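You operate a simulated robot arm through the tools that you are given. There is no shell and no other tool.

The job below is to be done with a simulated robot arm. You get a single attempt, and the scene is never put back.

Task
Oil the trestle's pads, grip the strip, drop the loop lever, brake to DRAG and pay out once.
Fine: push the trestle oil button twice; all four before PAY OUT. The reel stays on; the other controls stay.

It is judged by the outcome, as a careful person would: the job done as asked, and still so three seconds after it is handed in. It fails if anything else is knocked over, pushed out of place, dropped, spilled or broken.

Robot
A 7-joint arm with a two-finger gripper, fixed in place. Base frame: the origin is at the foot of the arm, x ahead of it, y to its left, z up. Readings come in mm, rad, newtons and seconds.
With the tool pointing down near the work surface it reaches from about 320 to 760 mm from the base axis. Its first joint turns from -2.496 to 2.496 rad. Payload 2.45 kg.
The tool frame sits at the grasp point between the pads (the TCP): z along the fingers, y along the line on which they close. The tips reach 26 mm beyond it. The gripper opens to 96 mm. The gripper's body begins 69 mm behind the TCP.
Orientation is told as [roll, pitch, yaw] about the base's x, y, z axes, in that order, counted from this pose: with the fingers straight down and closing along the base's y, the tool's x points along the base's -x, its y along +y and its z along -z.

Tools
- The arm moves only by the tool move_arm. Its argument "plan" is a list of rows, each an object (a shift or turn left out is 0, a gripper value left out holds the last) with "dp": the shift along the tool's x, y, z in units of 150 mm (1.0 is 150 mm), a list of three; "rot": the turn, a rotation vector about the tool's x, y, z in units of 45 degrees (1.0 is 45 degrees), a list of three; "gripper": the closure in counts, from 0 (fully open) to 255 (shut). In form: [{"dp": [x, y, z], "rot": [rx, ry, rz], "gripper": gripper}, ...]. A call has 1 to 20 rows; each row is the pose to reach, as a shift and turn from the pose commanded when the call began, along the tool's axes at that moment. A call with a number of a shift or a turn outside -1 to 1 is refused whole. Rows are played at 5 a second. More than 50 mm and 0.15 rad between two rows, or a gripper value outside its range, and nothing of the call is played. Where a pose cannot be reached the arm comes as near as it can. A force on the tool above 90 N (or 10 N above the force at the start of the call, whichever is more), or a blocked arm, ends the call early, and 0.2 s more pass. The fingers move at their own pace and stop on an object; they squeeze with about 25 N. The grip force told is the motor's: it shows also when the fingers shut on nothing. Time passes only in rows, and 0.2 s behind the last, so rows that repeat a pose let the fingers close. It gives the time, the measured TCP pose, the force on the tool (base axes), the opening and the grip force at its end, in the units of the frame above (readings bear some noise), with the torque about the TCP (base axes, N m) and any sound that the robot's microphone picked up.
- Cameras (640 x 400 px; columns grow to the right, rows downward): "scene" is fixed at [399.8, 499.9, 1818.4]; the picture's right is [-1.00, -0.06, 0.00], its down [-0.03, 0.47, -0.88] and it looks along [0.06, -0.88, -0.47] (base axes); focal length 316 px, centre (320, 200). "wrist" rides on the gripper at [82, 3, -98] in the tool frame; the picture's right is [-0.04, 1.00, 0.00], its down [-0.73, -0.03, -0.68] and it looks along [-0.68, -0.03, 0.73] (tool axes); focal length 256 px, centre (320, 200).
- capture(camera): a new picture of that camera. The clock stands still meanwhile.
- move_column(by): slides the trunk up (or, below 0, down) by that many mm; the arm rides with it, the base frame stays. It gives what a move gives, with no picture.
- locate(camera, pixels): for up to 12 pixels [column, row] of the newest picture of that camera ("zoom" is the newest enlarged one), the place [x, y, z] in the base frame of the surface seen there, good to about 2 mm. The clock stands still meanwhile.
- enlarge(camera, box): a new picture of the part [left, top, right, bottom] of that camera's present view, enlarged. The clock stands still meanwhile.
- close_job(): hands the job in; it is judged then, once.

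Unless the task says otherwise, let go and move clear before handing in.

The tools are called as a command line: name --argument value ..., lists and objects as JSON in quotes. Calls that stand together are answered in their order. move_arm: Moves the arm, as the interface text tells. Its arguments: {"type":"object","properties":{"plan":{"type":"array","items":{"type":"object","properties":{"dp":{"type":"array","items":{"type":"number"}},"rot":{"type":"array","items":{"type":"number"}},"gripper":{"type":"number"}}}}},"required":["plan"]} The other tools are called the same way: move_column (by) slides the trunk up or down; capture (camera) takes a picture; locate (camera, pixels) gives the place of the surface under pixels of a picture; enlarge (camera, box) takes an enlarged picture of a part of a camera's view; close_job () hands the job in.

At the start:

```text
time_s: 0.0
tcp_pos: [293.4, -277.5, 1344.3]
orientation: [-0.001, -0.001, 0.0]
wrist_force: [-0.3, -0.5, -0.7]
torque: [-0.03, 0.0, 0.0]
opening: 96.0
finger_force: 0.1
trunk travel left (down, up): [-627.0, 13.0]
```

scene: 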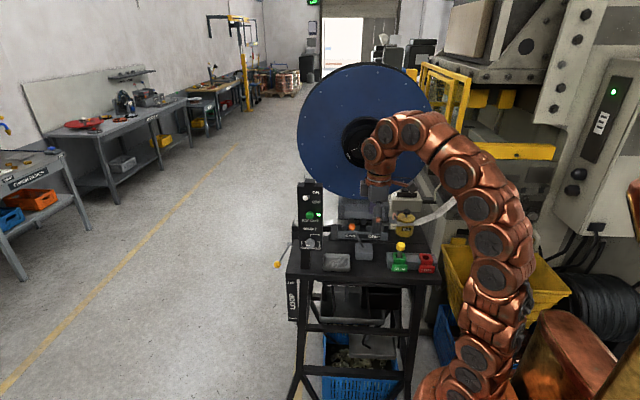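
wrist: 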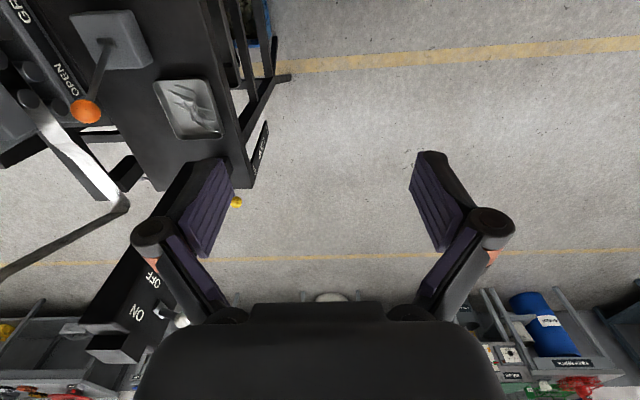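

The scene shows a trestle table with a control post near (310,215), a strip and lever around (350,225), and red/green buttons near (410,262). I'll enlarge these areas to read the labels.

enlarge --camera "scene" --box '[270, 160, 450, 290]'

enlarge --camera "wrist" --box '[0, 0, 280, 200]'

enlarge --camera "scene" --box '[280, 170, 360, 260]'

```text
3.08 times, centred on (360, 225) of scene
```

zoom: 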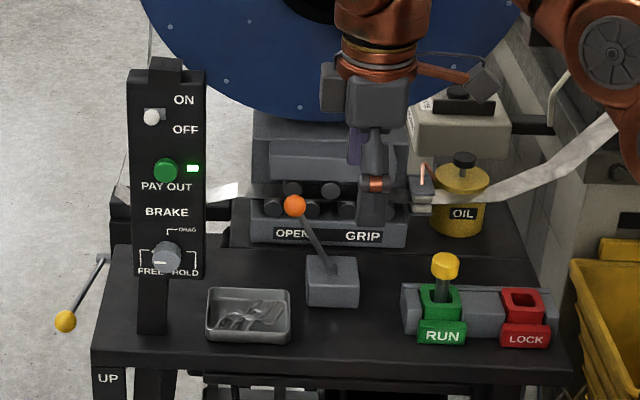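

```text
2.00 times, centred on (140, 100) of wrist
```

zoom: 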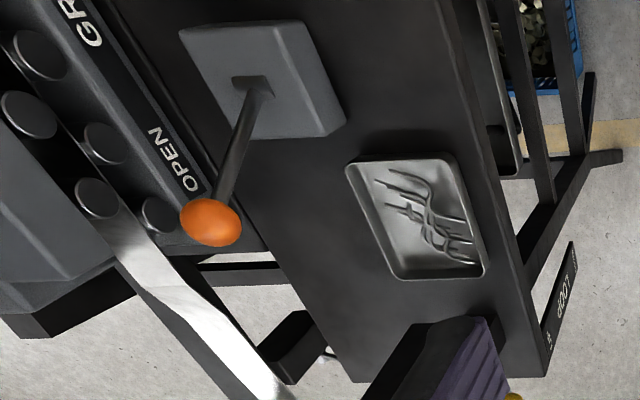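

```text
4.44 times, centred on (320, 215) of scene
```

zoom: 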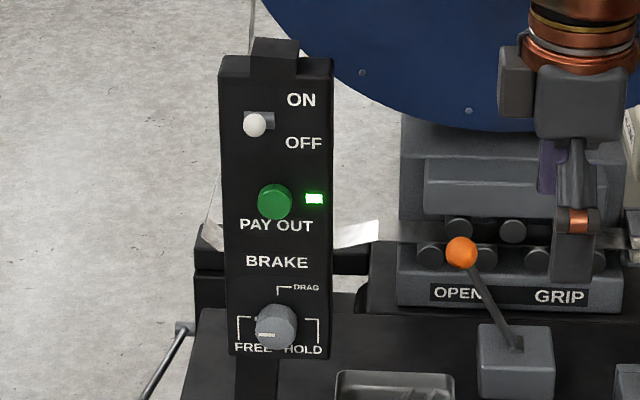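

The enlarged view shows the post with ON/OFF, PAY OUT and BRAKE controls, an OPEN/GRIP lever, an OIL pot, a RUN/LOCK block and a yellow-ball loop lever at left. I'll get the positions of these from the scene.

enlarge --camera "scene" --box '[270, 160, 450, 290]'

locate --camera "zoom" --pixels '[[151, 117], [165, 170], [165, 255], [294, 205], [332, 268], [66, 321], [102, 258], [464, 157], [445, 260], [440, 300], [523, 300], [248, 315]]'

locate --camera "zoom" --pixels '[[292, 235], [362, 236], [150, 345], [165, 65], [140, 100], [200, 100], [138, 270], [195, 270], [240, 190], [550, 170], [460, 95], [455, 195]]'

enlarge --camera "scene" --box '[380, 170, 460, 240]'

enlarge --camera "scene" --box '[260, 230, 340, 340]'

```text
3.08 times, centred on (360, 225) of scene
```

zoom: 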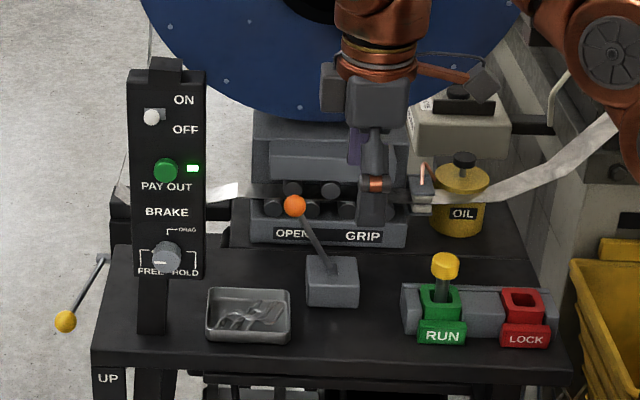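

```text
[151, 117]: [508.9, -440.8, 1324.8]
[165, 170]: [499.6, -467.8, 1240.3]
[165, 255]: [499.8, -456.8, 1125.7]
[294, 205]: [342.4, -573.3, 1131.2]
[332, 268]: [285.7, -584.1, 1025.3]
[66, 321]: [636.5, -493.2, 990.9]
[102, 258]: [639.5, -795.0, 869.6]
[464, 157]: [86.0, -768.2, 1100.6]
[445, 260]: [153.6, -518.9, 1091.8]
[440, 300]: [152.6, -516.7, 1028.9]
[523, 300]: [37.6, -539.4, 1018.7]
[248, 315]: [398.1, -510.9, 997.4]
```

```text
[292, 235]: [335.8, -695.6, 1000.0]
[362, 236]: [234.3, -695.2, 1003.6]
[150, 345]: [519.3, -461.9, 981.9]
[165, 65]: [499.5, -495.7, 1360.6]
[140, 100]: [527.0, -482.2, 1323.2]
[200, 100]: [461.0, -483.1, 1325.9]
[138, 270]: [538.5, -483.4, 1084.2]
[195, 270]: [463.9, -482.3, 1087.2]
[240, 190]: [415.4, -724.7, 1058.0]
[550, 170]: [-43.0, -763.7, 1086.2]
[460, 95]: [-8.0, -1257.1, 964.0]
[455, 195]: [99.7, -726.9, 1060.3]
```

```text
5.71 times, centred on (420, 205) of scene
```

zoom: 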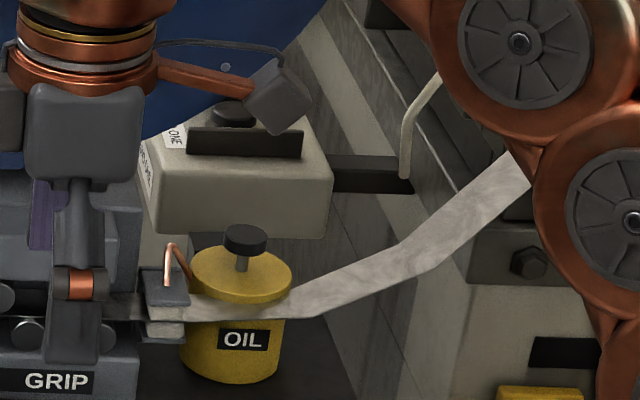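

```text
3.64 times, centred on (300, 285) of scene
```

zoom: 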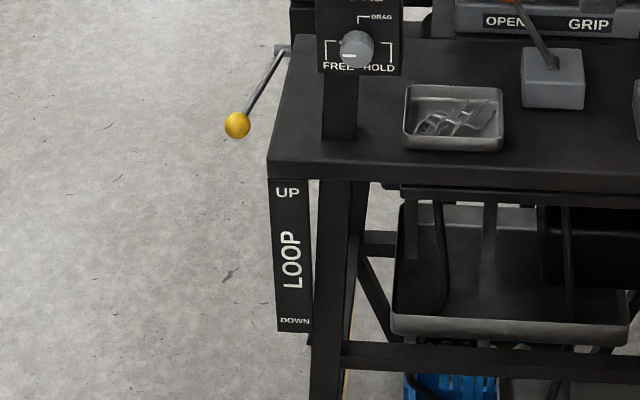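

The loop lever's ball sits around (237,125) of the last zoom, with UP/DOWN plates below it. The knob points at FREE. I'll locate finer points on the loop lever, the oil pot and the knob.

locate --camera "zoom" --pixels '[[237, 125], [250, 105], [265, 78], [278, 55], [284, 48], [287, 192], [292, 260], [294, 321], [275, 160], [330, 165], [355, 48], [300, 90]]'

enlarge --camera "scene" --box '[300, 215, 330, 255]'

locate --camera "zoom" --pixels '[[320, 200], [260, 240], [380, 240], [320, 100], [320, 130], [290, 250], [330, 250], [200, 200], [450, 200], [310, 300], [340, 235], [300, 180]]'

enlarge --camera "scene" --box '[380, 190, 430, 240]'

locate --camera "zoom" --pixels '[[320, 120], [320, 160], [320, 200], [300, 140], [340, 140], [200, 180], [400, 200], [320, 290], [240, 230], [180, 200], [450, 230], [160, 140]]'

```text
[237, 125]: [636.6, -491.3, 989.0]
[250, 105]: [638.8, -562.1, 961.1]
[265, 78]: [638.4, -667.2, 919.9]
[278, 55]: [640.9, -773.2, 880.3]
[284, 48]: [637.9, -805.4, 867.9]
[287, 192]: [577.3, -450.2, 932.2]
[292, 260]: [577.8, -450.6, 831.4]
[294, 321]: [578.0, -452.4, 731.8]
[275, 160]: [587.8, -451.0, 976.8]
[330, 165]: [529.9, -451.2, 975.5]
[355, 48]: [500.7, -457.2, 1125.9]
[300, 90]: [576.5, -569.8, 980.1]
```

```text
10.00 times, centred on (315, 235) of scene
```

zoom: 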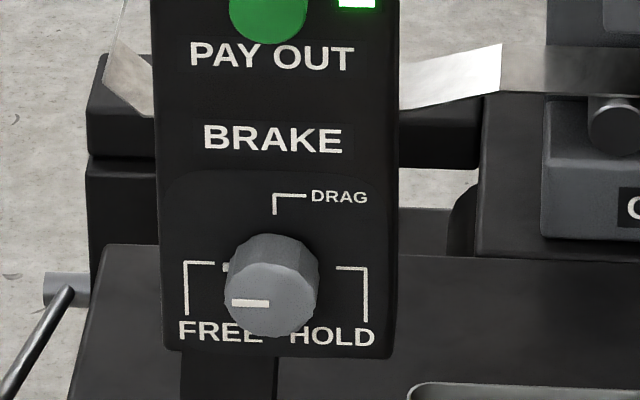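

```text
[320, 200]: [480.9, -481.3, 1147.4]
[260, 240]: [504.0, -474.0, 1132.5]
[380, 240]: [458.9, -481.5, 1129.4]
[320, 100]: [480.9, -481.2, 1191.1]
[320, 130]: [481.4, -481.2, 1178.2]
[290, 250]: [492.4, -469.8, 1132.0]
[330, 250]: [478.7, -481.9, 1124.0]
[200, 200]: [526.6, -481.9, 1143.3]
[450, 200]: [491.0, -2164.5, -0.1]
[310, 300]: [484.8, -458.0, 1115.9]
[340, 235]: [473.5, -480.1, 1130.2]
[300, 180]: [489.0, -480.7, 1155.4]
```

```text
8.00 times, centred on (405, 215) of scene
```

zoom: 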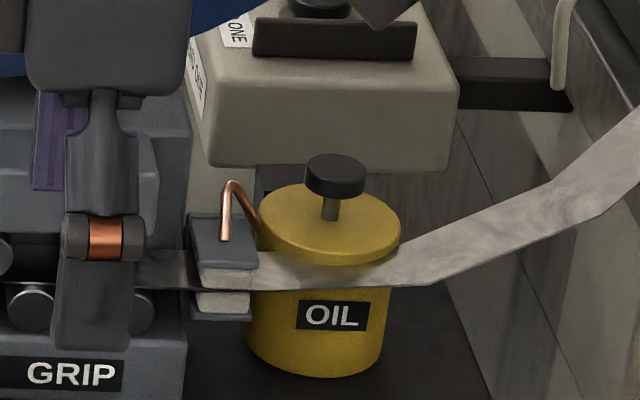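

```text
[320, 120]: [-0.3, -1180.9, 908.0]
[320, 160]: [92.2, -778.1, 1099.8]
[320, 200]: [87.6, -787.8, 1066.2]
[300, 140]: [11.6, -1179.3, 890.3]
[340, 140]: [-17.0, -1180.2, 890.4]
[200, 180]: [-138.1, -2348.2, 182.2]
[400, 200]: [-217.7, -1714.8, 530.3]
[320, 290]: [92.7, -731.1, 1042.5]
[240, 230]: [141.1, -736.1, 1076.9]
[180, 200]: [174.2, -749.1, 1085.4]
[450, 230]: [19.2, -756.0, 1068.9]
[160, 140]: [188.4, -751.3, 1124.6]
```

The oil cap is about (92,-778,1100), the loop ball about (637,-491,989) with its pivot at (638,-805,868), and the knob face about (499,-457,1118). I'll check the reel, the rollers and the oil cap centre for clearances.

locate --camera "zoom" --pixels '[[335, 165], [315, 175], [355, 175], [335, 185], [330, 210], [280, 205], [380, 205], [335, 230], [230, 190], [220, 250], [330, 250], [320, 10]]'

enlarge --camera "scene" --box '[290, 60, 450, 220]'

locate --camera "zoom" --pixels '[[150, 100], [150, 250], [250, 310], [120, 200], [200, 320], [250, 350], [230, 385], [340, 320], [420, 345], [60, 330], [110, 320], [300, 60]]'

enlarge --camera "scene" --box '[330, 200, 380, 260]'

locate --camera "zoom" --pixels '[[240, 150], [250, 180], [280, 220], [300, 250], [320, 280], [260, 270], [360, 270], [260, 310], [360, 320], [310, 300], [230, 165], [255, 155]]'

```text
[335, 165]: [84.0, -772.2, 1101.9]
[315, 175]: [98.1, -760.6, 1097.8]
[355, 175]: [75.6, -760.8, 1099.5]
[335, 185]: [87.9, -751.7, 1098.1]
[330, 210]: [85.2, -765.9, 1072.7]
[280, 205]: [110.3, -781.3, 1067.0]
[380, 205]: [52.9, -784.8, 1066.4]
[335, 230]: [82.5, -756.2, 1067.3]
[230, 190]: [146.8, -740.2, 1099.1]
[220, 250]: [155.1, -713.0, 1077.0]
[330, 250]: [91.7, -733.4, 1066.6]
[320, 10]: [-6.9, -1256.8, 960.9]
```

```text
2.50 times, centred on (370, 140) of scene
```

zoom: 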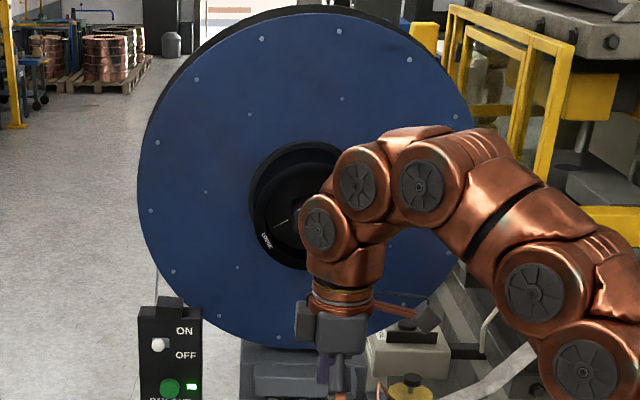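

```text
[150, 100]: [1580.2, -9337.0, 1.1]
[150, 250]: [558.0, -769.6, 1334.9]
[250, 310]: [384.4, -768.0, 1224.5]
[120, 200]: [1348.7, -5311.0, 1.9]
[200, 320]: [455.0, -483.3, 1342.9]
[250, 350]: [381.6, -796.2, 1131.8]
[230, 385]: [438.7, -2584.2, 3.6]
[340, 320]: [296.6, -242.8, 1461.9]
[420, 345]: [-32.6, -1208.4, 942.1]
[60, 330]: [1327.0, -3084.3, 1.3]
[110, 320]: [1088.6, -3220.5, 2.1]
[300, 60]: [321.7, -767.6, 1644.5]
```

```text
6.67 times, centred on (355, 230) of scene
```

zoom: 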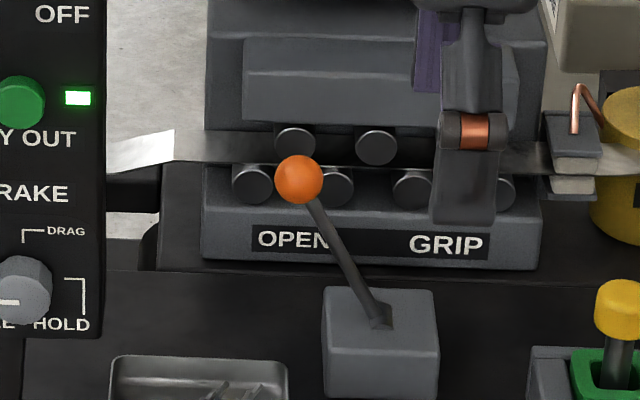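

```text
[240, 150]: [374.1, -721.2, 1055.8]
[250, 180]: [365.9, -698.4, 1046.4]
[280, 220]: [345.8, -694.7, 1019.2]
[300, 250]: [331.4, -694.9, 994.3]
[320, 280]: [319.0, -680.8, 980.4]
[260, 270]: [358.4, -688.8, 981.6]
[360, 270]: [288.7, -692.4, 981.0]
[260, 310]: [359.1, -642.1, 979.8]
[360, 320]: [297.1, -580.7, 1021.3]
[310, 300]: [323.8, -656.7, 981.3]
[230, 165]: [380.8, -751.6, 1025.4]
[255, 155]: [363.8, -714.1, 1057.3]
```

The reel disc's face is at y≈-768 and reaches down to z≈1170, so I must come at the oil cap (≈[86,-770,1102]) from the front with the tool tilted about 45°. First I'll shut the fingers, tilt the tool and shift toward it at safe height.

move_arm --plan '[{"dp": [0.125, -0.125, 0], "rot": [0.125, 0, 0], "gripper": 255}, {"dp": [0.25, -0.25, 0], "rot": [0.25, 0, 0]}, {"dp": [0.375, -0.375, 0], "rot": [0.375, 0, 0]}, {"dp": [0.5, -0.5, 0], "rot": [0.5, 0, 0]}, {"dp": [0.625, -0.625, 0], "rot": [0.625, 0, 0]}, {"dp": [0.75, -0.75, 0], "rot": [0.75, 0, 0]}, {"dp": [0.875, -0.875, 0], "rot": [0.875, 0, 0]}, {"dp": [1, -1, 0], "rot": [1, 0, 0]}, {"dp": [1, -1, 0], "rot": [1, 0, 0]}]'

capture --camera "scene"

capture --camera "wrist"

```text
time_s: 2.0
tcp_pos: [143.5, -429.3, 1344.4]
orientation: [-0.786, 0.001, 0.0]
wrist_force: [0.2, -0.3, -0.2]
torque: [0.0, 0.03, 0.02]
opening: 0.0
finger_force: 25.0
trunk travel left (down, up): [-627.0, 13.0]
```

```text
taken
```

scene: 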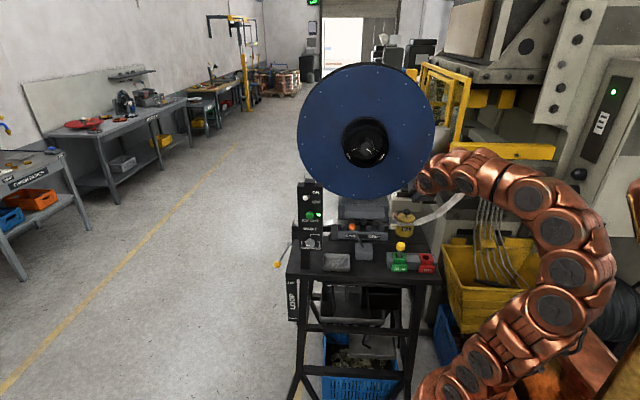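

```text
taken
```

wrist: 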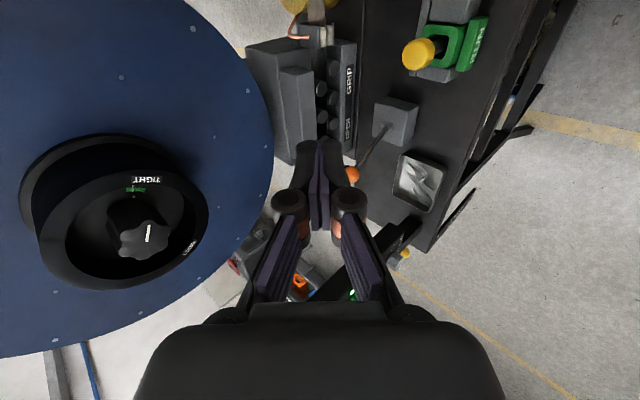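

The tilt is done and the fingers are shut; the oil pot lies at the top edge of the wrist view (310,5). I'll advance toward the cap in two stages.

move_arm --plan '[{"dp": [0.077, -0.073, 0.181]}, {"dp": [0.153, -0.147, 0.363]}, {"dp": [0.23, -0.22, 0.544]}, {"dp": [0.307, -0.293, 0.725]}, {"dp": [0.383, -0.367, 0.907]}, {"dp": [0.383, -0.367, 0.907]}]'

move_arm --plan '[{"dp": [0, -0.073, 0.181]}, {"dp": [0, -0.147, 0.363]}, {"dp": [0, -0.22, 0.544]}, {"dp": [0, -0.293, 0.725]}, {"dp": [0, -0.367, 0.907]}, {"dp": [0, -0.367, 0.907]}]'

capture --camera "scene"

enlarge --camera "scene" --box '[370, 160, 470, 240]'

capture --camera "wrist"

```text
time_s: 3.4
tcp_pos: [86.5, -562.8, 1288.8]
orientation: [-0.785, 0.0, -0.002]
wrist_force: [-0.5, 0.1, -0.6]
torque: [0.02, 0.01, 0.02]
opening: 0.2
finger_force: 25.2
trunk travel left (down, up): [-627.0, 13.0]
```

```text
time_s: 4.8
tcp_pos: [85.4, -700.1, 1230.8]
orientation: [-0.784, 0.0, -0.001]
wrist_force: [-0.1, -0.6, -0.4]
torque: [0.02, 0.01, 0.01]
opening: 0.0
finger_force: 25.2
trunk travel left (down, up): [-627.0, 13.0]
```

```text
taken
```

scene: 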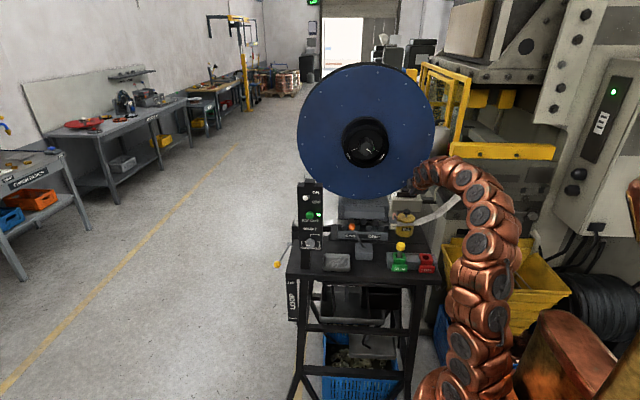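

```text
5.00 times, centred on (420, 200) of scene
```

zoom: 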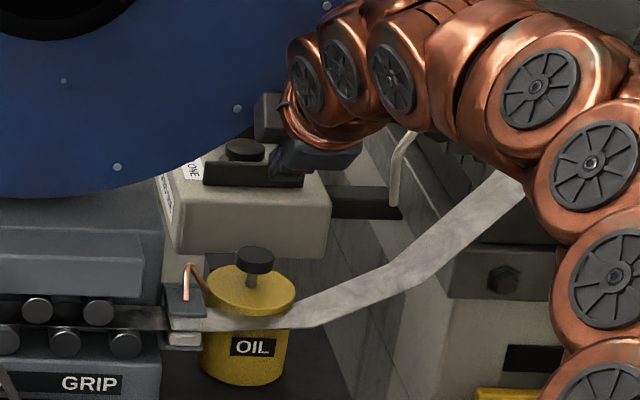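

```text
taken
```

wrist: 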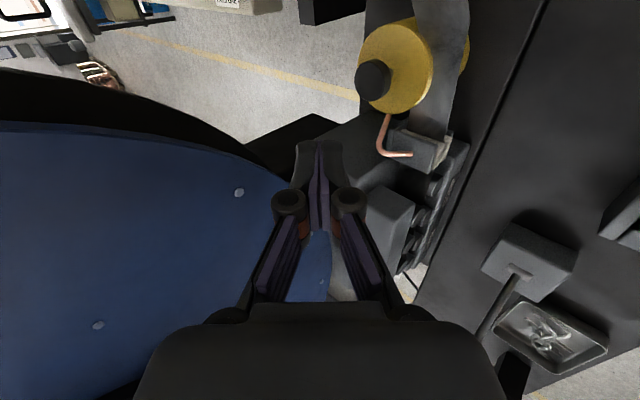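

The wrist view shows the oil cap at about (373,77), clear of the fingers. I'll locate it from here as a second check.

enlarge --camera "wrist" --box '[330, 0, 490, 120]'

locate --camera "wrist" --pixels '[[368, 77], [373, 77], [360, 77], [373, 62], [373, 92], [385, 77], [410, 70], [400, 30], [440, 100], [395, 150], [420, 150], [445, 40]]'

```text
3.33 times, centred on (410, 60) of wrist
```

zoom: 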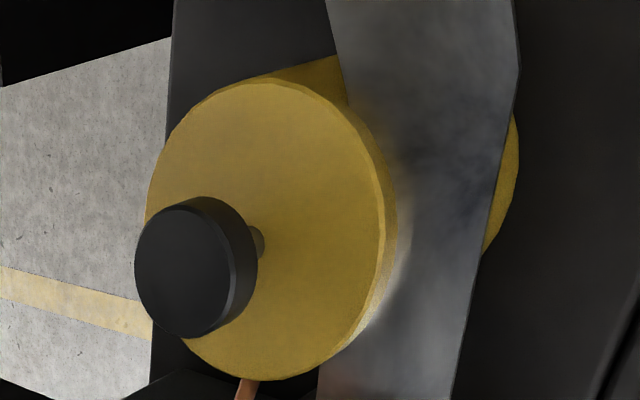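

```text
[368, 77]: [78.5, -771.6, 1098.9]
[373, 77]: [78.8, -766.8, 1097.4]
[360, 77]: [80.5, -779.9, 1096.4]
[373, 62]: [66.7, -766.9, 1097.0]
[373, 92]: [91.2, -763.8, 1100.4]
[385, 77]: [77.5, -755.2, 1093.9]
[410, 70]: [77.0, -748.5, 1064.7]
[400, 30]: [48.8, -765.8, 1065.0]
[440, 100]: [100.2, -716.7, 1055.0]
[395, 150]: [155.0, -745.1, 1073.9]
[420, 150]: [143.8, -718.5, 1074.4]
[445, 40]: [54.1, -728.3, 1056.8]
```

Both views agree that the cap centre is about (83,-771,1099). I'll go to just above it (TCP about [83.5,-760,1150]) before pressing.

move_arm --plan '[{"dp": [0.003, 0.024, 0.165]}, {"dp": [0.006, 0.047, 0.33]}, {"dp": [0.01, 0.07, 0.495]}, {"dp": [0.013, 0.094, 0.66]}, {"dp": [0.013, 0.094, 0.66]}]'

enlarge --camera "scene" --box '[370, 160, 470, 240]'

capture --camera "wrist"

```text
time_s: 6.0
tcp_pos: [82.4, -760.2, 1150.1]
orientation: [-0.787, -0.001, -0.002]
wrist_force: [0.5, 0.2, 0.1]
torque: [0.01, 0.0, 0.03]
opening: 0.1
finger_force: 25.2
trunk travel left (down, up): [-627.0, 13.0]
```

```text
5.00 times, centred on (420, 200) of scene
```

zoom: 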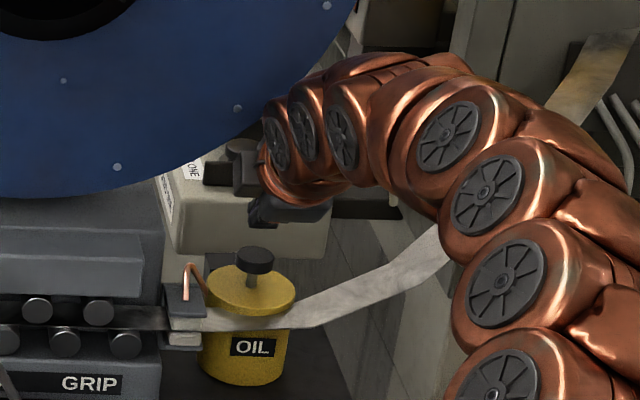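

```text
taken
```

wrist: 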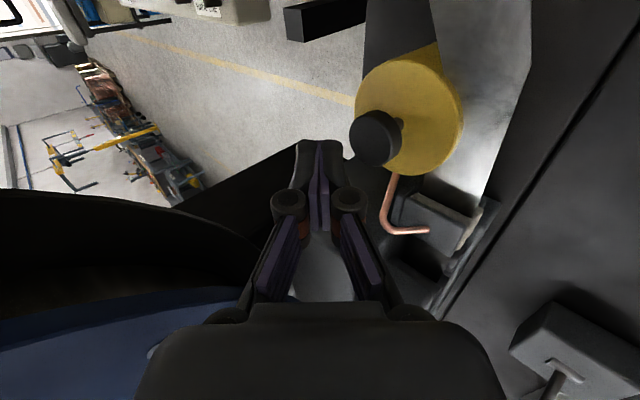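

The tip is about 25 mm above the cap. I'll lower straight down in small steps and watch the force.

move_arm --plan '[{"dp": [0, 0.047, 0.047]}, {"dp": [0, 0.085, 0.085]}, {"dp": [0, 0.104, 0.104]}, {"dp": [0, 0.118, 0.118]}, {"dp": [0, 0.118, 0.118]}]'

enlarge --camera "scene" --box '[385, 180, 435, 230]'

capture --camera "wrist"

```text
time_s: 7.2
tcp_pos: [84.4, -759.9, 1124.3]
orientation: [-0.786, 0.001, -0.001]
wrist_force: [-0.2, 0.3, 0.5]
torque: [0.0, 0.03, -0.01]
opening: 0.5
finger_force: 25.1
trunk travel left (down, up): [-627.0, 13.0]
```

```text
8.00 times, centred on (410, 205) of scene
```

zoom: 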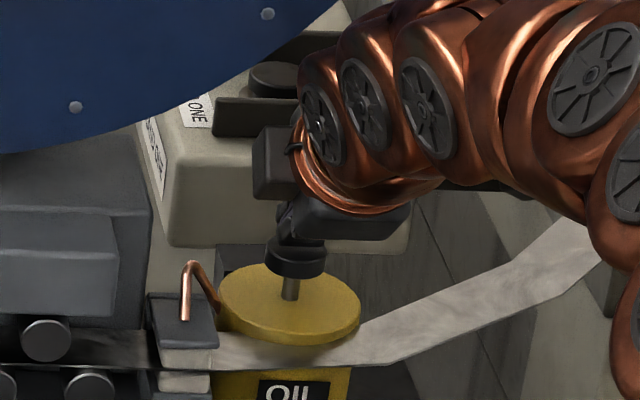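

```text
taken
```

wrist: 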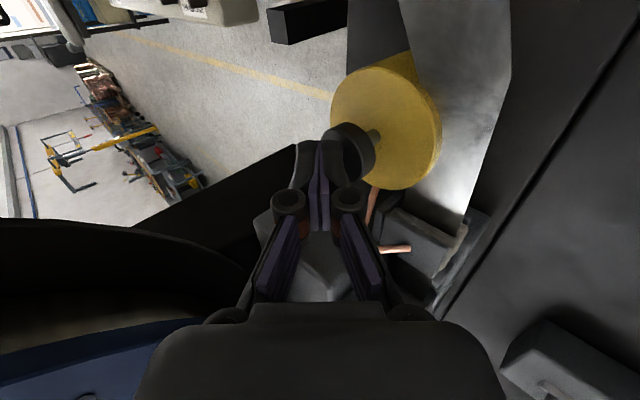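

The fingertips are right above the cap with no contact force yet. I'll press 6 mm and read.

move_arm --plan '[{"dp": [0, 0.014, 0.014]}, {"dp": [0, 0.028, 0.028]}, {"dp": [0, 0.028, 0.028]}]'

```text
time_s: 8.0
tcp_pos: [84.3, -760.1, 1119.7]
orientation: [-0.784, 0.0, -0.001]
wrist_force: [-0.7, -0.8, 1.9]
torque: [-0.03, 0.0, -0.01]
opening: 0.2
finger_force: 25.3
trunk travel left (down, up): [-627.0, 13.0]
```

Force is rising slightly (about 2 N), so contact has begun. I'll press further in small steps.

move_arm --plan '[{"dp": [0, 0.014, 0.014]}, {"dp": [0, 0.024, 0.024]}, {"dp": [0, 0.024, 0.024]}]'

enlarge --camera "scene" --box '[385, 180, 435, 230]'

```text
time_s: 8.8
tcp_pos: [85.1, -758.9, 1114.5]
orientation: [-0.783, 0.0, -0.002]
wrist_force: [0.1, -0.4, 3.8]
torque: [-0.06, 0.03, 0.0]
opening: 0.1
finger_force: 24.7
trunk travel left (down, up): [-627.0, 13.0]
heard: click
```

```text
8.00 times, centred on (410, 205) of scene
```

zoom: 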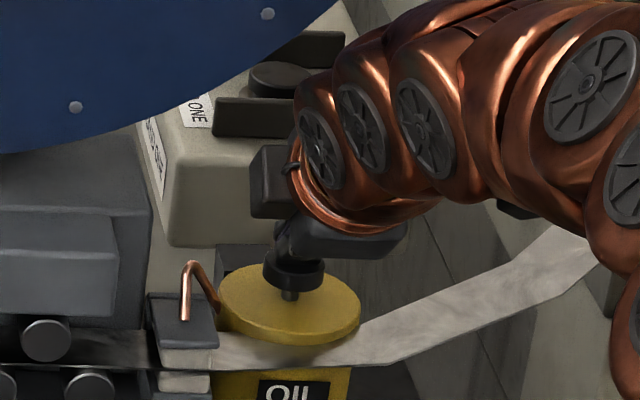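

I heard a click at TCP z≈1114.5, so the first press is in. I'll lift 20 mm to release the button fully.

move_arm --plan '[{"dp": [0, -0.03, -0.03]}, {"dp": [0, -0.06, -0.06]}, {"dp": [0, -0.094, -0.094]}, {"dp": [0, -0.094, -0.094]}, {"dp": [0, -0.094, -0.094]}]'

enlarge --camera "scene" --box '[385, 180, 435, 230]'

```text
time_s: 10.0
tcp_pos: [84.3, -758.2, 1133.4]
orientation: [-0.784, 0.0, 0.0]
wrist_force: [-0.6, -0.4, 0.3]
torque: [-0.01, 0.01, 0.02]
opening: 0.0
finger_force: 24.7
trunk travel left (down, up): [-627.0, 13.0]
```

```text
8.00 times, centred on (410, 205) of scene
```

zoom: 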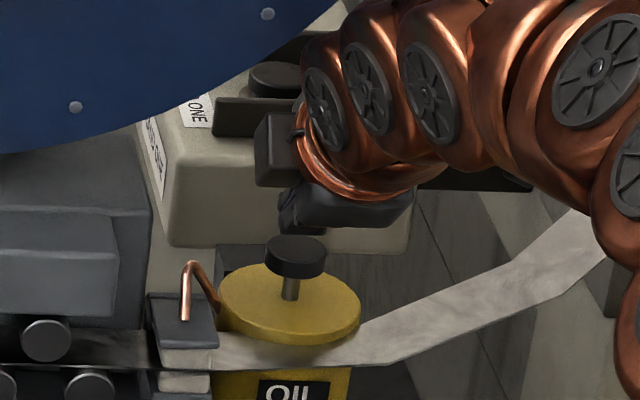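

The cap has sprung back fully (cap at (295,258) with the stem showing) and force is near zero. I'll press a second time to the same depth and watch for the click.

move_arm --plan '[{"dp": [0, 0.047, 0.047]}, {"dp": [0, 0.07, 0.07]}, {"dp": [0, 0.085, 0.085]}, {"dp": [0, 0.094, 0.094]}, {"dp": [0, 0.094, 0.094]}]'

```text
time_s: 11.2
tcp_pos: [83.9, -757.7, 1112.8]
orientation: [-0.785, 0.0, -0.003]
wrist_force: [0.9, 1.2, 4.2]
torque: [-0.02, -0.01, 0.05]
opening: 0.0
finger_force: 24.8
trunk travel left (down, up): [-627.0, 13.0]
heard: click
```

A second click was heard, so oil has been pushed twice. I'll lift off and back away along the tool axis.

move_arm --plan '[{"dp": [0, -0.06, -0.06]}, {"dp": [0, -0.118, -0.118]}, {"dp": [0, -0.118, -0.3]}, {"dp": [0, -0.118, -0.5]}, {"dp": [0, -0.118, -0.75]}, {"dp": [0, -0.118, -1.0]}, {"dp": [0, -0.118, -1.0]}]'

enlarge --camera "scene" --box '[330, 170, 450, 260]'

capture --camera "wrist"

```text
time_s: 12.8
tcp_pos: [84.1, -662.7, 1232.5]
orientation: [-0.787, -0.002, -0.003]
wrist_force: [-0.2, 0.5, -0.6]
torque: [-0.02, 0.01, 0.0]
opening: 0.1
finger_force: 24.8
trunk travel left (down, up): [-627.0, 13.0]
```

```text
4.44 times, centred on (390, 215) of scene
```

zoom: 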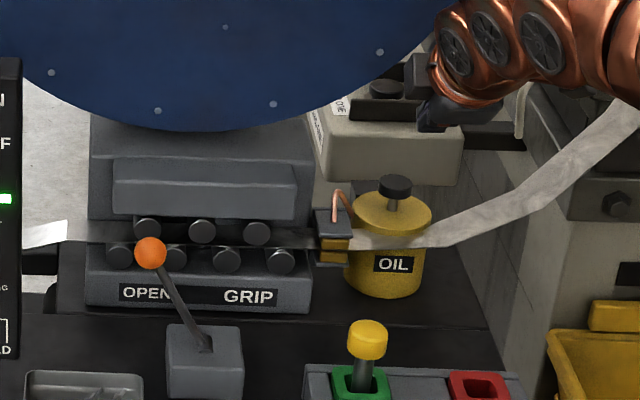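

```text
taken
```

wrist: 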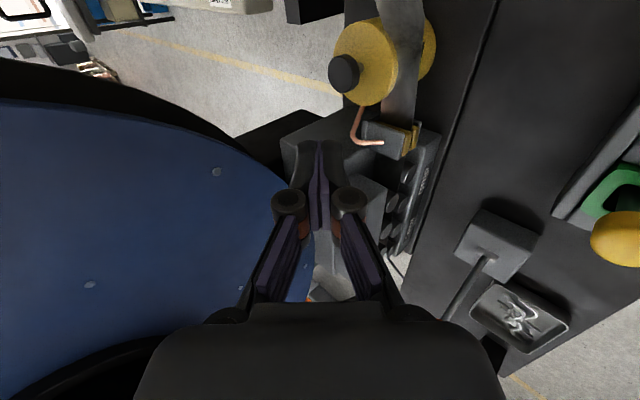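

The pads at the strip have turned golden, so they are oiled. Next I'll move to the GRIP lever (orange ball ≈[343,-585,1125]), stopping in front of it and above.

move_arm --plan '[{"dp": [-0.193, 0.077, -0.077]}, {"dp": [-0.387, 0.155, -0.155]}, {"dp": [-0.58, 0.232, -0.232]}, {"dp": [-0.773, 0.31, -0.31]}, {"dp": [-0.967, 0.387, -0.387]}, {"dp": [-0.967, 0.387, -0.387]}]'

move_arm --plan '[{"dp": [-0.193, 0.077, -0.077]}, {"dp": [-0.387, 0.155, -0.155]}, {"dp": [-0.58, 0.232, -0.232]}, {"dp": [-0.773, 0.31, -0.31]}, {"dp": [-0.967, 0.387, -0.387]}, {"dp": [-0.967, 0.387, -0.387]}]'

enlarge --camera "scene" --box '[290, 150, 450, 270]'

capture --camera "wrist"

```text
time_s: 14.2
tcp_pos: [230.3, -582.2, 1233.3]
orientation: [-0.787, 0.0, -0.002]
wrist_force: [0.0, 0.3, -0.6]
torque: [0.0, 0.04, 0.01]
opening: 0.0
finger_force: 24.8
trunk travel left (down, up): [-627.0, 13.0]
```

```text
time_s: 15.6
tcp_pos: [374.2, -503.2, 1231.8]
orientation: [-0.784, 0.0, -0.003]
wrist_force: [0.0, -0.7, -0.3]
torque: [-0.03, -0.05, -0.04]
opening: 0.0
finger_force: 24.8
trunk travel left (down, up): [-627.0, 13.0]
```

```text
3.33 times, centred on (370, 210) of scene
```

zoom: 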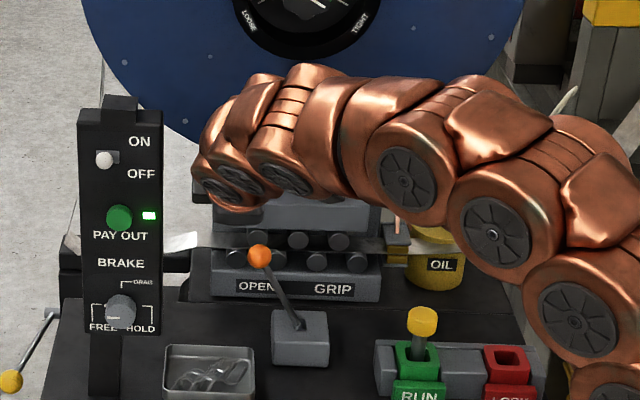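

```text
taken
```

wrist: 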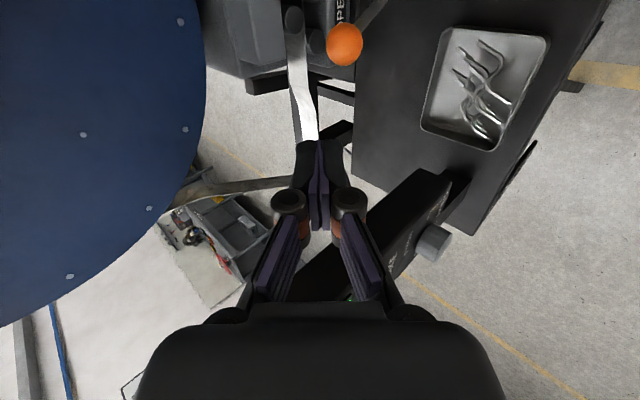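

The orange ball is at (345,43) in the wrist view and the post sits to the +x side of the gripper. I'll locate the ball from here.

locate --camera "wrist" --pixels '[[345, 43], [332, 43], [358, 43], [345, 30], [345, 58], [365, 20], [432, 243], [420, 200], [385, 240]]'

```text
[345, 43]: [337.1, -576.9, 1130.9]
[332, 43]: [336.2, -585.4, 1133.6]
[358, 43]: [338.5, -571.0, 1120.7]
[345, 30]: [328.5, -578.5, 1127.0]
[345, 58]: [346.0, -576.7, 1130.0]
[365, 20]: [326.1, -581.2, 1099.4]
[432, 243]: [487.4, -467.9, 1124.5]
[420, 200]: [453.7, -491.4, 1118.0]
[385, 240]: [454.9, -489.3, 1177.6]
```

Ball centre is about (340,-586,1120). Before moving in I'll check how close the wrist link's left edge is to the post.

locate --camera "zoom" --pixels '[[197, 165], [205, 140], [215, 190], [230, 90], [160, 150], [160, 250], [155, 115], [135, 105]]'

```text
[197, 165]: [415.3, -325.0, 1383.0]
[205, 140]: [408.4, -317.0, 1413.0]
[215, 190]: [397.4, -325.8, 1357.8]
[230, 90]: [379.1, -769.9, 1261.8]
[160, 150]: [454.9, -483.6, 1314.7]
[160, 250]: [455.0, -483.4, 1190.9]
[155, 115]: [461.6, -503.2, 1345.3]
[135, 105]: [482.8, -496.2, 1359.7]
```

The wrist's edge is at x≈415 against the post's 455, so there is 40 mm of room. I'll move the closed fingers in beside the ball on its OPEN side.

move_arm --plan '[{"dp": [0, 0.03, 0.22]}, {"dp": [0, 0.06, 0.44]}, {"dp": [0, 0.095, 0.67]}, {"dp": [0, 0.127, 0.89]}, {"dp": [0, 0.127, 0.89]}]'

enlarge --camera "scene" --box '[310, 180, 390, 260]'

capture --camera "wrist"

```text
time_s: 16.8
tcp_pos: [373.5, -584.7, 1124.6]
orientation: [-0.787, 0.0, -0.002]
wrist_force: [0.9, -0.4, 0.4]
torque: [0.02, 0.02, 0.0]
opening: 0.0
finger_force: 25.2
trunk travel left (down, up): [-627.0, 13.0]
```

```text
5.00 times, centred on (350, 220) of scene
```

zoom: 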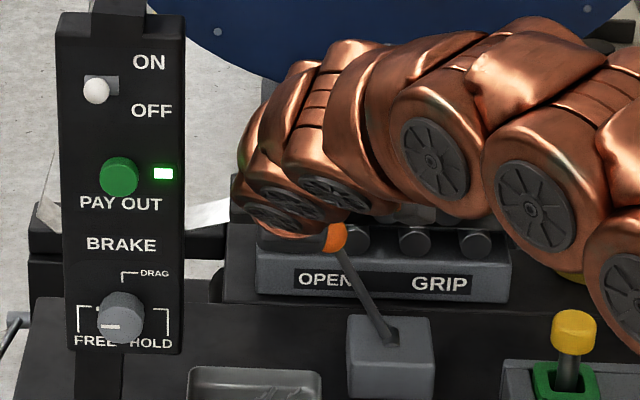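

```text
taken
```

wrist: 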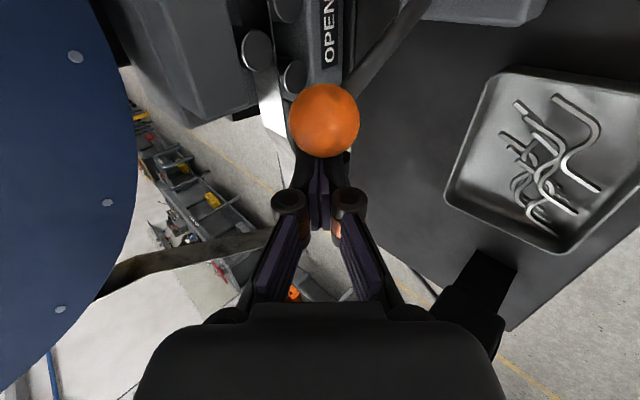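

The ball is right against the finger's -x side in the wrist view (325,120). I'll push it along -x toward GRIP in small steps.

move_arm --plan '[{"dp": [0.1, 0, 0]}, {"dp": [0.2, 0, 0]}, {"dp": [0.3, 0, 0]}, {"dp": [0.4, 0, 0]}, {"dp": [0.5, 0, 0]}, {"dp": [0.6, 0, 0]}, {"dp": [0.6, 0, 0]}]'

capture --camera "wrist"

enlarge --camera "scene" --box '[310, 180, 390, 260]'

```text
time_s: 18.4
tcp_pos: [284.5, -581.7, 1124.2]
orientation: [-0.784, 0.0, 0.0]
wrist_force: [0.3, -0.3, 0.1]
torque: [0.0, 0.0, -0.01]
opening: 0.0
finger_force: 25.3
trunk travel left (down, up): [-627.0, 13.0]
```

```text
taken
```

wrist: 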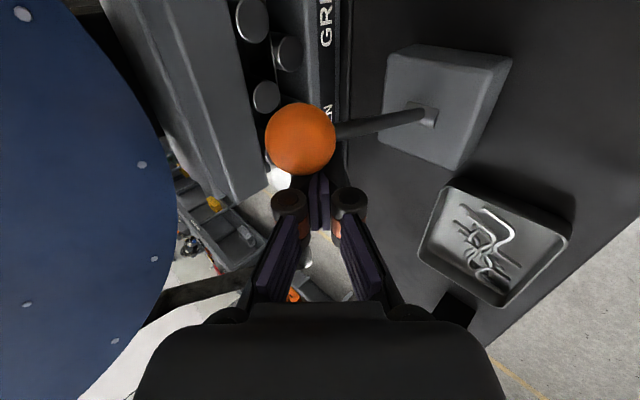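

```text
5.00 times, centred on (350, 220) of scene
```

zoom: 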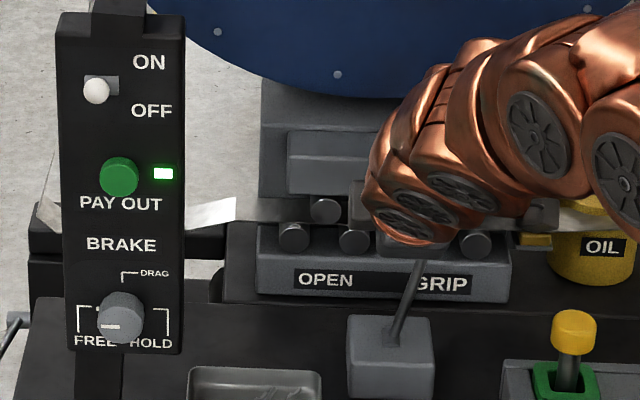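

The lever is past vertical and moving to GRIP, with low force. I'll keep pushing in small steps to its end.

move_arm --plan '[{"dp": [0.07, 0, 0]}, {"dp": [0.13, 0, 0]}, {"dp": [0.18, 0, 0]}, {"dp": [0.18, 0, 0]}]'

capture --camera "wrist"

enlarge --camera "scene" --box '[310, 180, 390, 260]'

```text
time_s: 19.4
tcp_pos: [256.8, -583.1, 1125.5]
orientation: [-0.785, 0.0, 0.0]
wrist_force: [0.2, -0.3, -0.4]
torque: [0.01, -0.01, -0.02]
opening: 0.0
finger_force: 25.3
trunk travel left (down, up): [-627.0, 13.0]
```

```text
taken
```

wrist: 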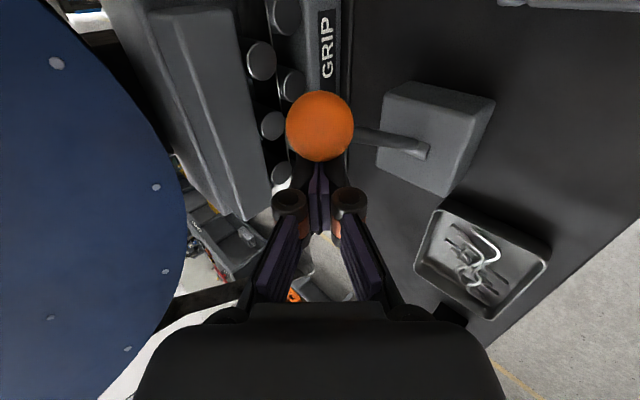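

```text
5.00 times, centred on (350, 220) of scene
```

zoom: 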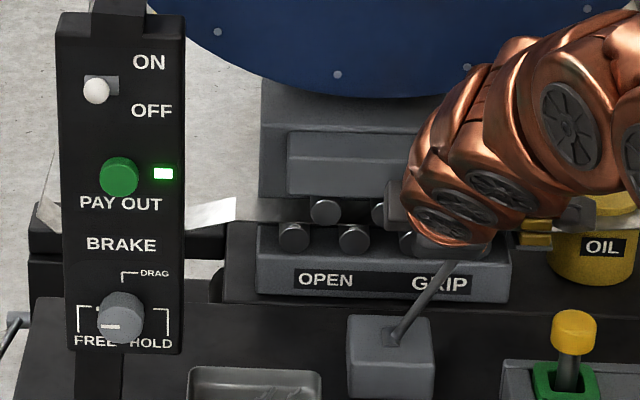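

The lever now leans to the GRIP side, still with no end-stop force. I'll continue gently in 5 mm steps until resistance.

move_arm --plan '[{"dp": [0.033, 0, 0]}, {"dp": [0.067, 0, 0]}, {"dp": [0.067, 0, 0]}]'

capture --camera "wrist"

locate --camera "wrist" --pixels '[[320, 125], [320, 150], [320, 100], [385, 138], [420, 150]]'

```text
time_s: 20.2
tcp_pos: [254.1, -582.8, 1125.0]
orientation: [-0.788, -0.001, 0.005]
wrist_force: [54.7, 1.3, -6.0]
torque: [-0.12, -0.31, 0.15]
opening: 5.9
finger_force: 28.7
trunk travel left (down, up): [-627.0, 13.0]
```

```text
taken
```

wrist: 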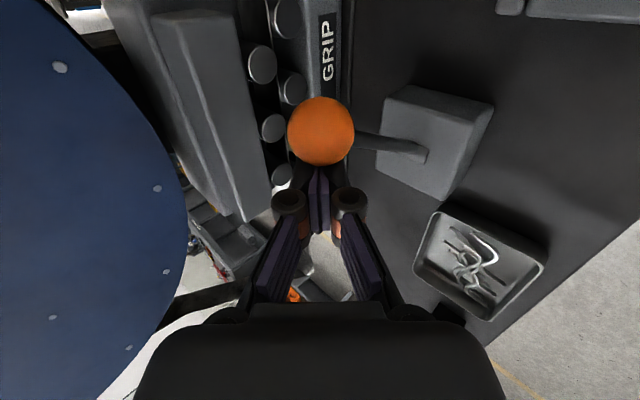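

```text
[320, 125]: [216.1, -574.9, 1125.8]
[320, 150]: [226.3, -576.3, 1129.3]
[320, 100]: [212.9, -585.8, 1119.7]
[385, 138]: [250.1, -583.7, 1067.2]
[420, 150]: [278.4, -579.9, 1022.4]
```

The lever hit its end stop (55 N) at TCP x≈254. I'll back off in +x, then withdraw along the tool axis.

move_arm --plan '[{"dp": [-0.1, 0, 0]}, {"dp": [-0.25, 0, 0]}, {"dp": [-0.25, 0, -0.2]}, {"dp": [-0.25, 0, -0.45]}, {"dp": [-0.25, 0, -0.7]}, {"dp": [-0.25, 0, -0.95]}, {"dp": [-0.25, 0, -0.95]}]'

capture --camera "wrist"

enlarge --camera "scene" --box '[310, 180, 390, 260]'

```text
time_s: 21.8
tcp_pos: [285.8, -482.2, 1225.2]
orientation: [-0.784, 0.0, -0.001]
wrist_force: [-0.1, 0.2, 0.2]
torque: [0.0, -0.02, 0.02]
opening: 0.0
finger_force: 28.6
trunk travel left (down, up): [-627.0, 13.0]
```

```text
taken
```

wrist: 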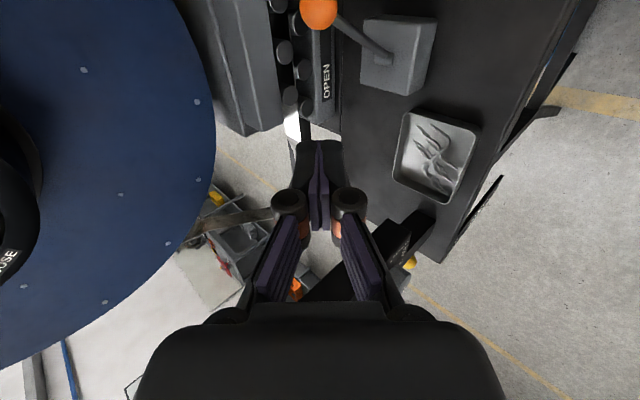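

```text
5.00 times, centred on (350, 220) of scene
```

zoom: 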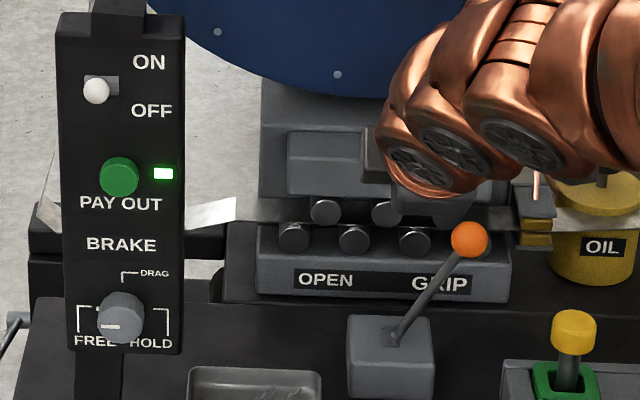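

The lever rests at GRIP and holds there. Next is the loop lever; I'll look at the whole arm to judge its shoulder height, then move clear of the trestle.

capture --camera "scene"

locate --camera "scene" --pixels '[[440, 380], [460, 390], [470, 360], [490, 330], [510, 290], [520, 240], [490, 200], [450, 180], [560, 350], [600, 330]]'

```text
taken
```

scene: 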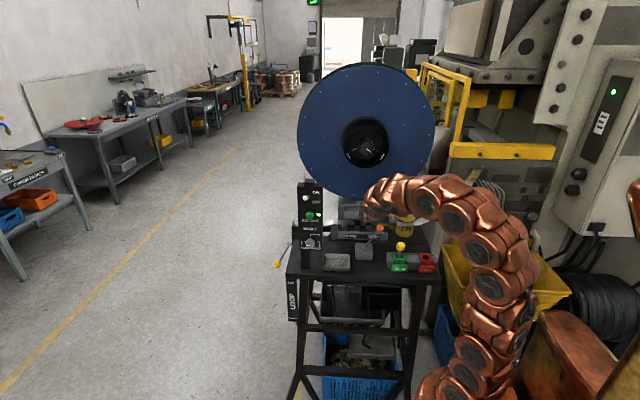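

```text
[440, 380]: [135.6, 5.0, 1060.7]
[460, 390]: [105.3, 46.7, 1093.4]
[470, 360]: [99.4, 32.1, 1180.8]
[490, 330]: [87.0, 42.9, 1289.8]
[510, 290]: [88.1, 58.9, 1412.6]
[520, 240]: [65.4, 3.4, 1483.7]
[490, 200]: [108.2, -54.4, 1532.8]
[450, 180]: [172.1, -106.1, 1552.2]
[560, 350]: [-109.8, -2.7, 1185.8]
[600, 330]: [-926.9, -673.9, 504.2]
```

The arm's shoulder is near z≈1100, so I'll need to lower the trunk for the loop lever. First I'll move clear in front of the trestle and roll the gripper -90° so the camera rides on top.

move_arm --plan '[{"dp": [-0.121, 0.065, -0.1], "rot": [0, 0, -0.125]}, {"dp": [-0.242, 0.13, -0.2], "rot": [0, 0, -0.25]}, {"dp": [-0.363, 0.195, -0.3], "rot": [0, 0, -0.375]}, {"dp": [-0.484, 0.26, -0.4], "rot": [0, 0, -0.5]}, {"dp": [-0.604, 0.325, -0.5], "rot": [0, 0, -0.625]}, {"dp": [-0.725, 0.39, -0.6], "rot": [0, 0, -0.75]}, {"dp": [-0.846, 0.455, -0.7], "rot": [0, 0, -0.875]}, {"dp": [-0.967, 0.52, -0.8], "rot": [0, 0, -1]}, {"dp": [-0.967, 0.52, -0.8], "rot": [0, 0, -1]}]'

move_arm --plan '[{"rot": [0, 0, -0.125]}, {"rot": [0, 0, -0.25]}, {"rot": [0, 0, -0.375]}, {"rot": [0, 0, -0.5]}, {"rot": [0, 0, -0.625]}, {"rot": [0, 0, -0.75]}, {"rot": [0, 0, -0.875]}, {"rot": [0, 0, -1]}, {"rot": [0, 0, -1]}]'

capture --camera "scene"

capture --camera "wrist"

```text
time_s: 23.8
tcp_pos: [429.6, -340.5, 1255.5]
orientation: [-0.616, 0.524, 0.617]
wrist_force: [0.4, -0.9, -1.3]
torque: [0.0, 0.01, -0.03]
opening: 0.1
finger_force: 28.5
trunk travel left (down, up): [-627.0, 13.0]
```

```text
time_s: 25.8
tcp_pos: [430.2, -341.7, 1255.3]
orientation: [0.0, 0.785, 1.57]
wrist_force: [-0.5, -0.7, 0.1]
torque: [-0.03, 0.0, -0.01]
opening: 0.0
finger_force: 28.6
trunk travel left (down, up): [-627.0, 13.0]
```

```text
taken
```

scene: 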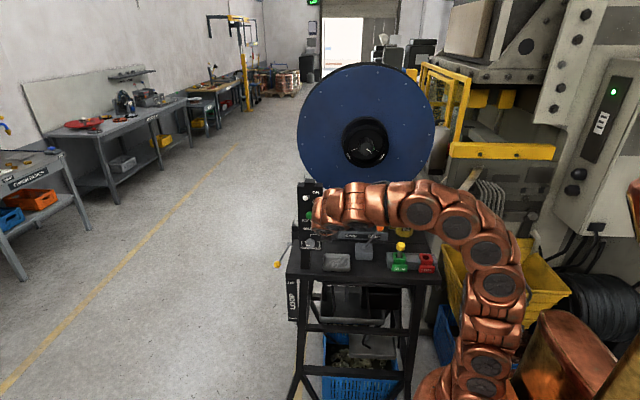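

```text
taken
```

wrist: 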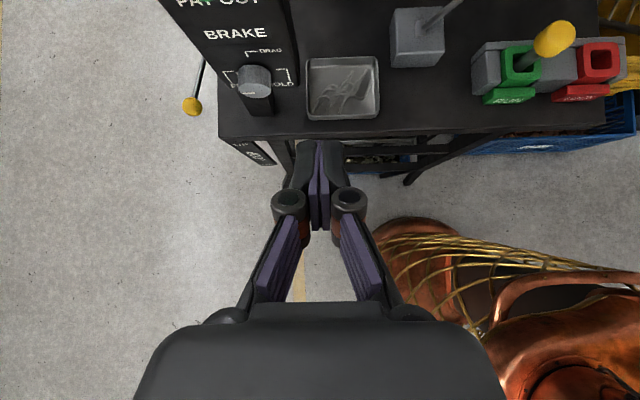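

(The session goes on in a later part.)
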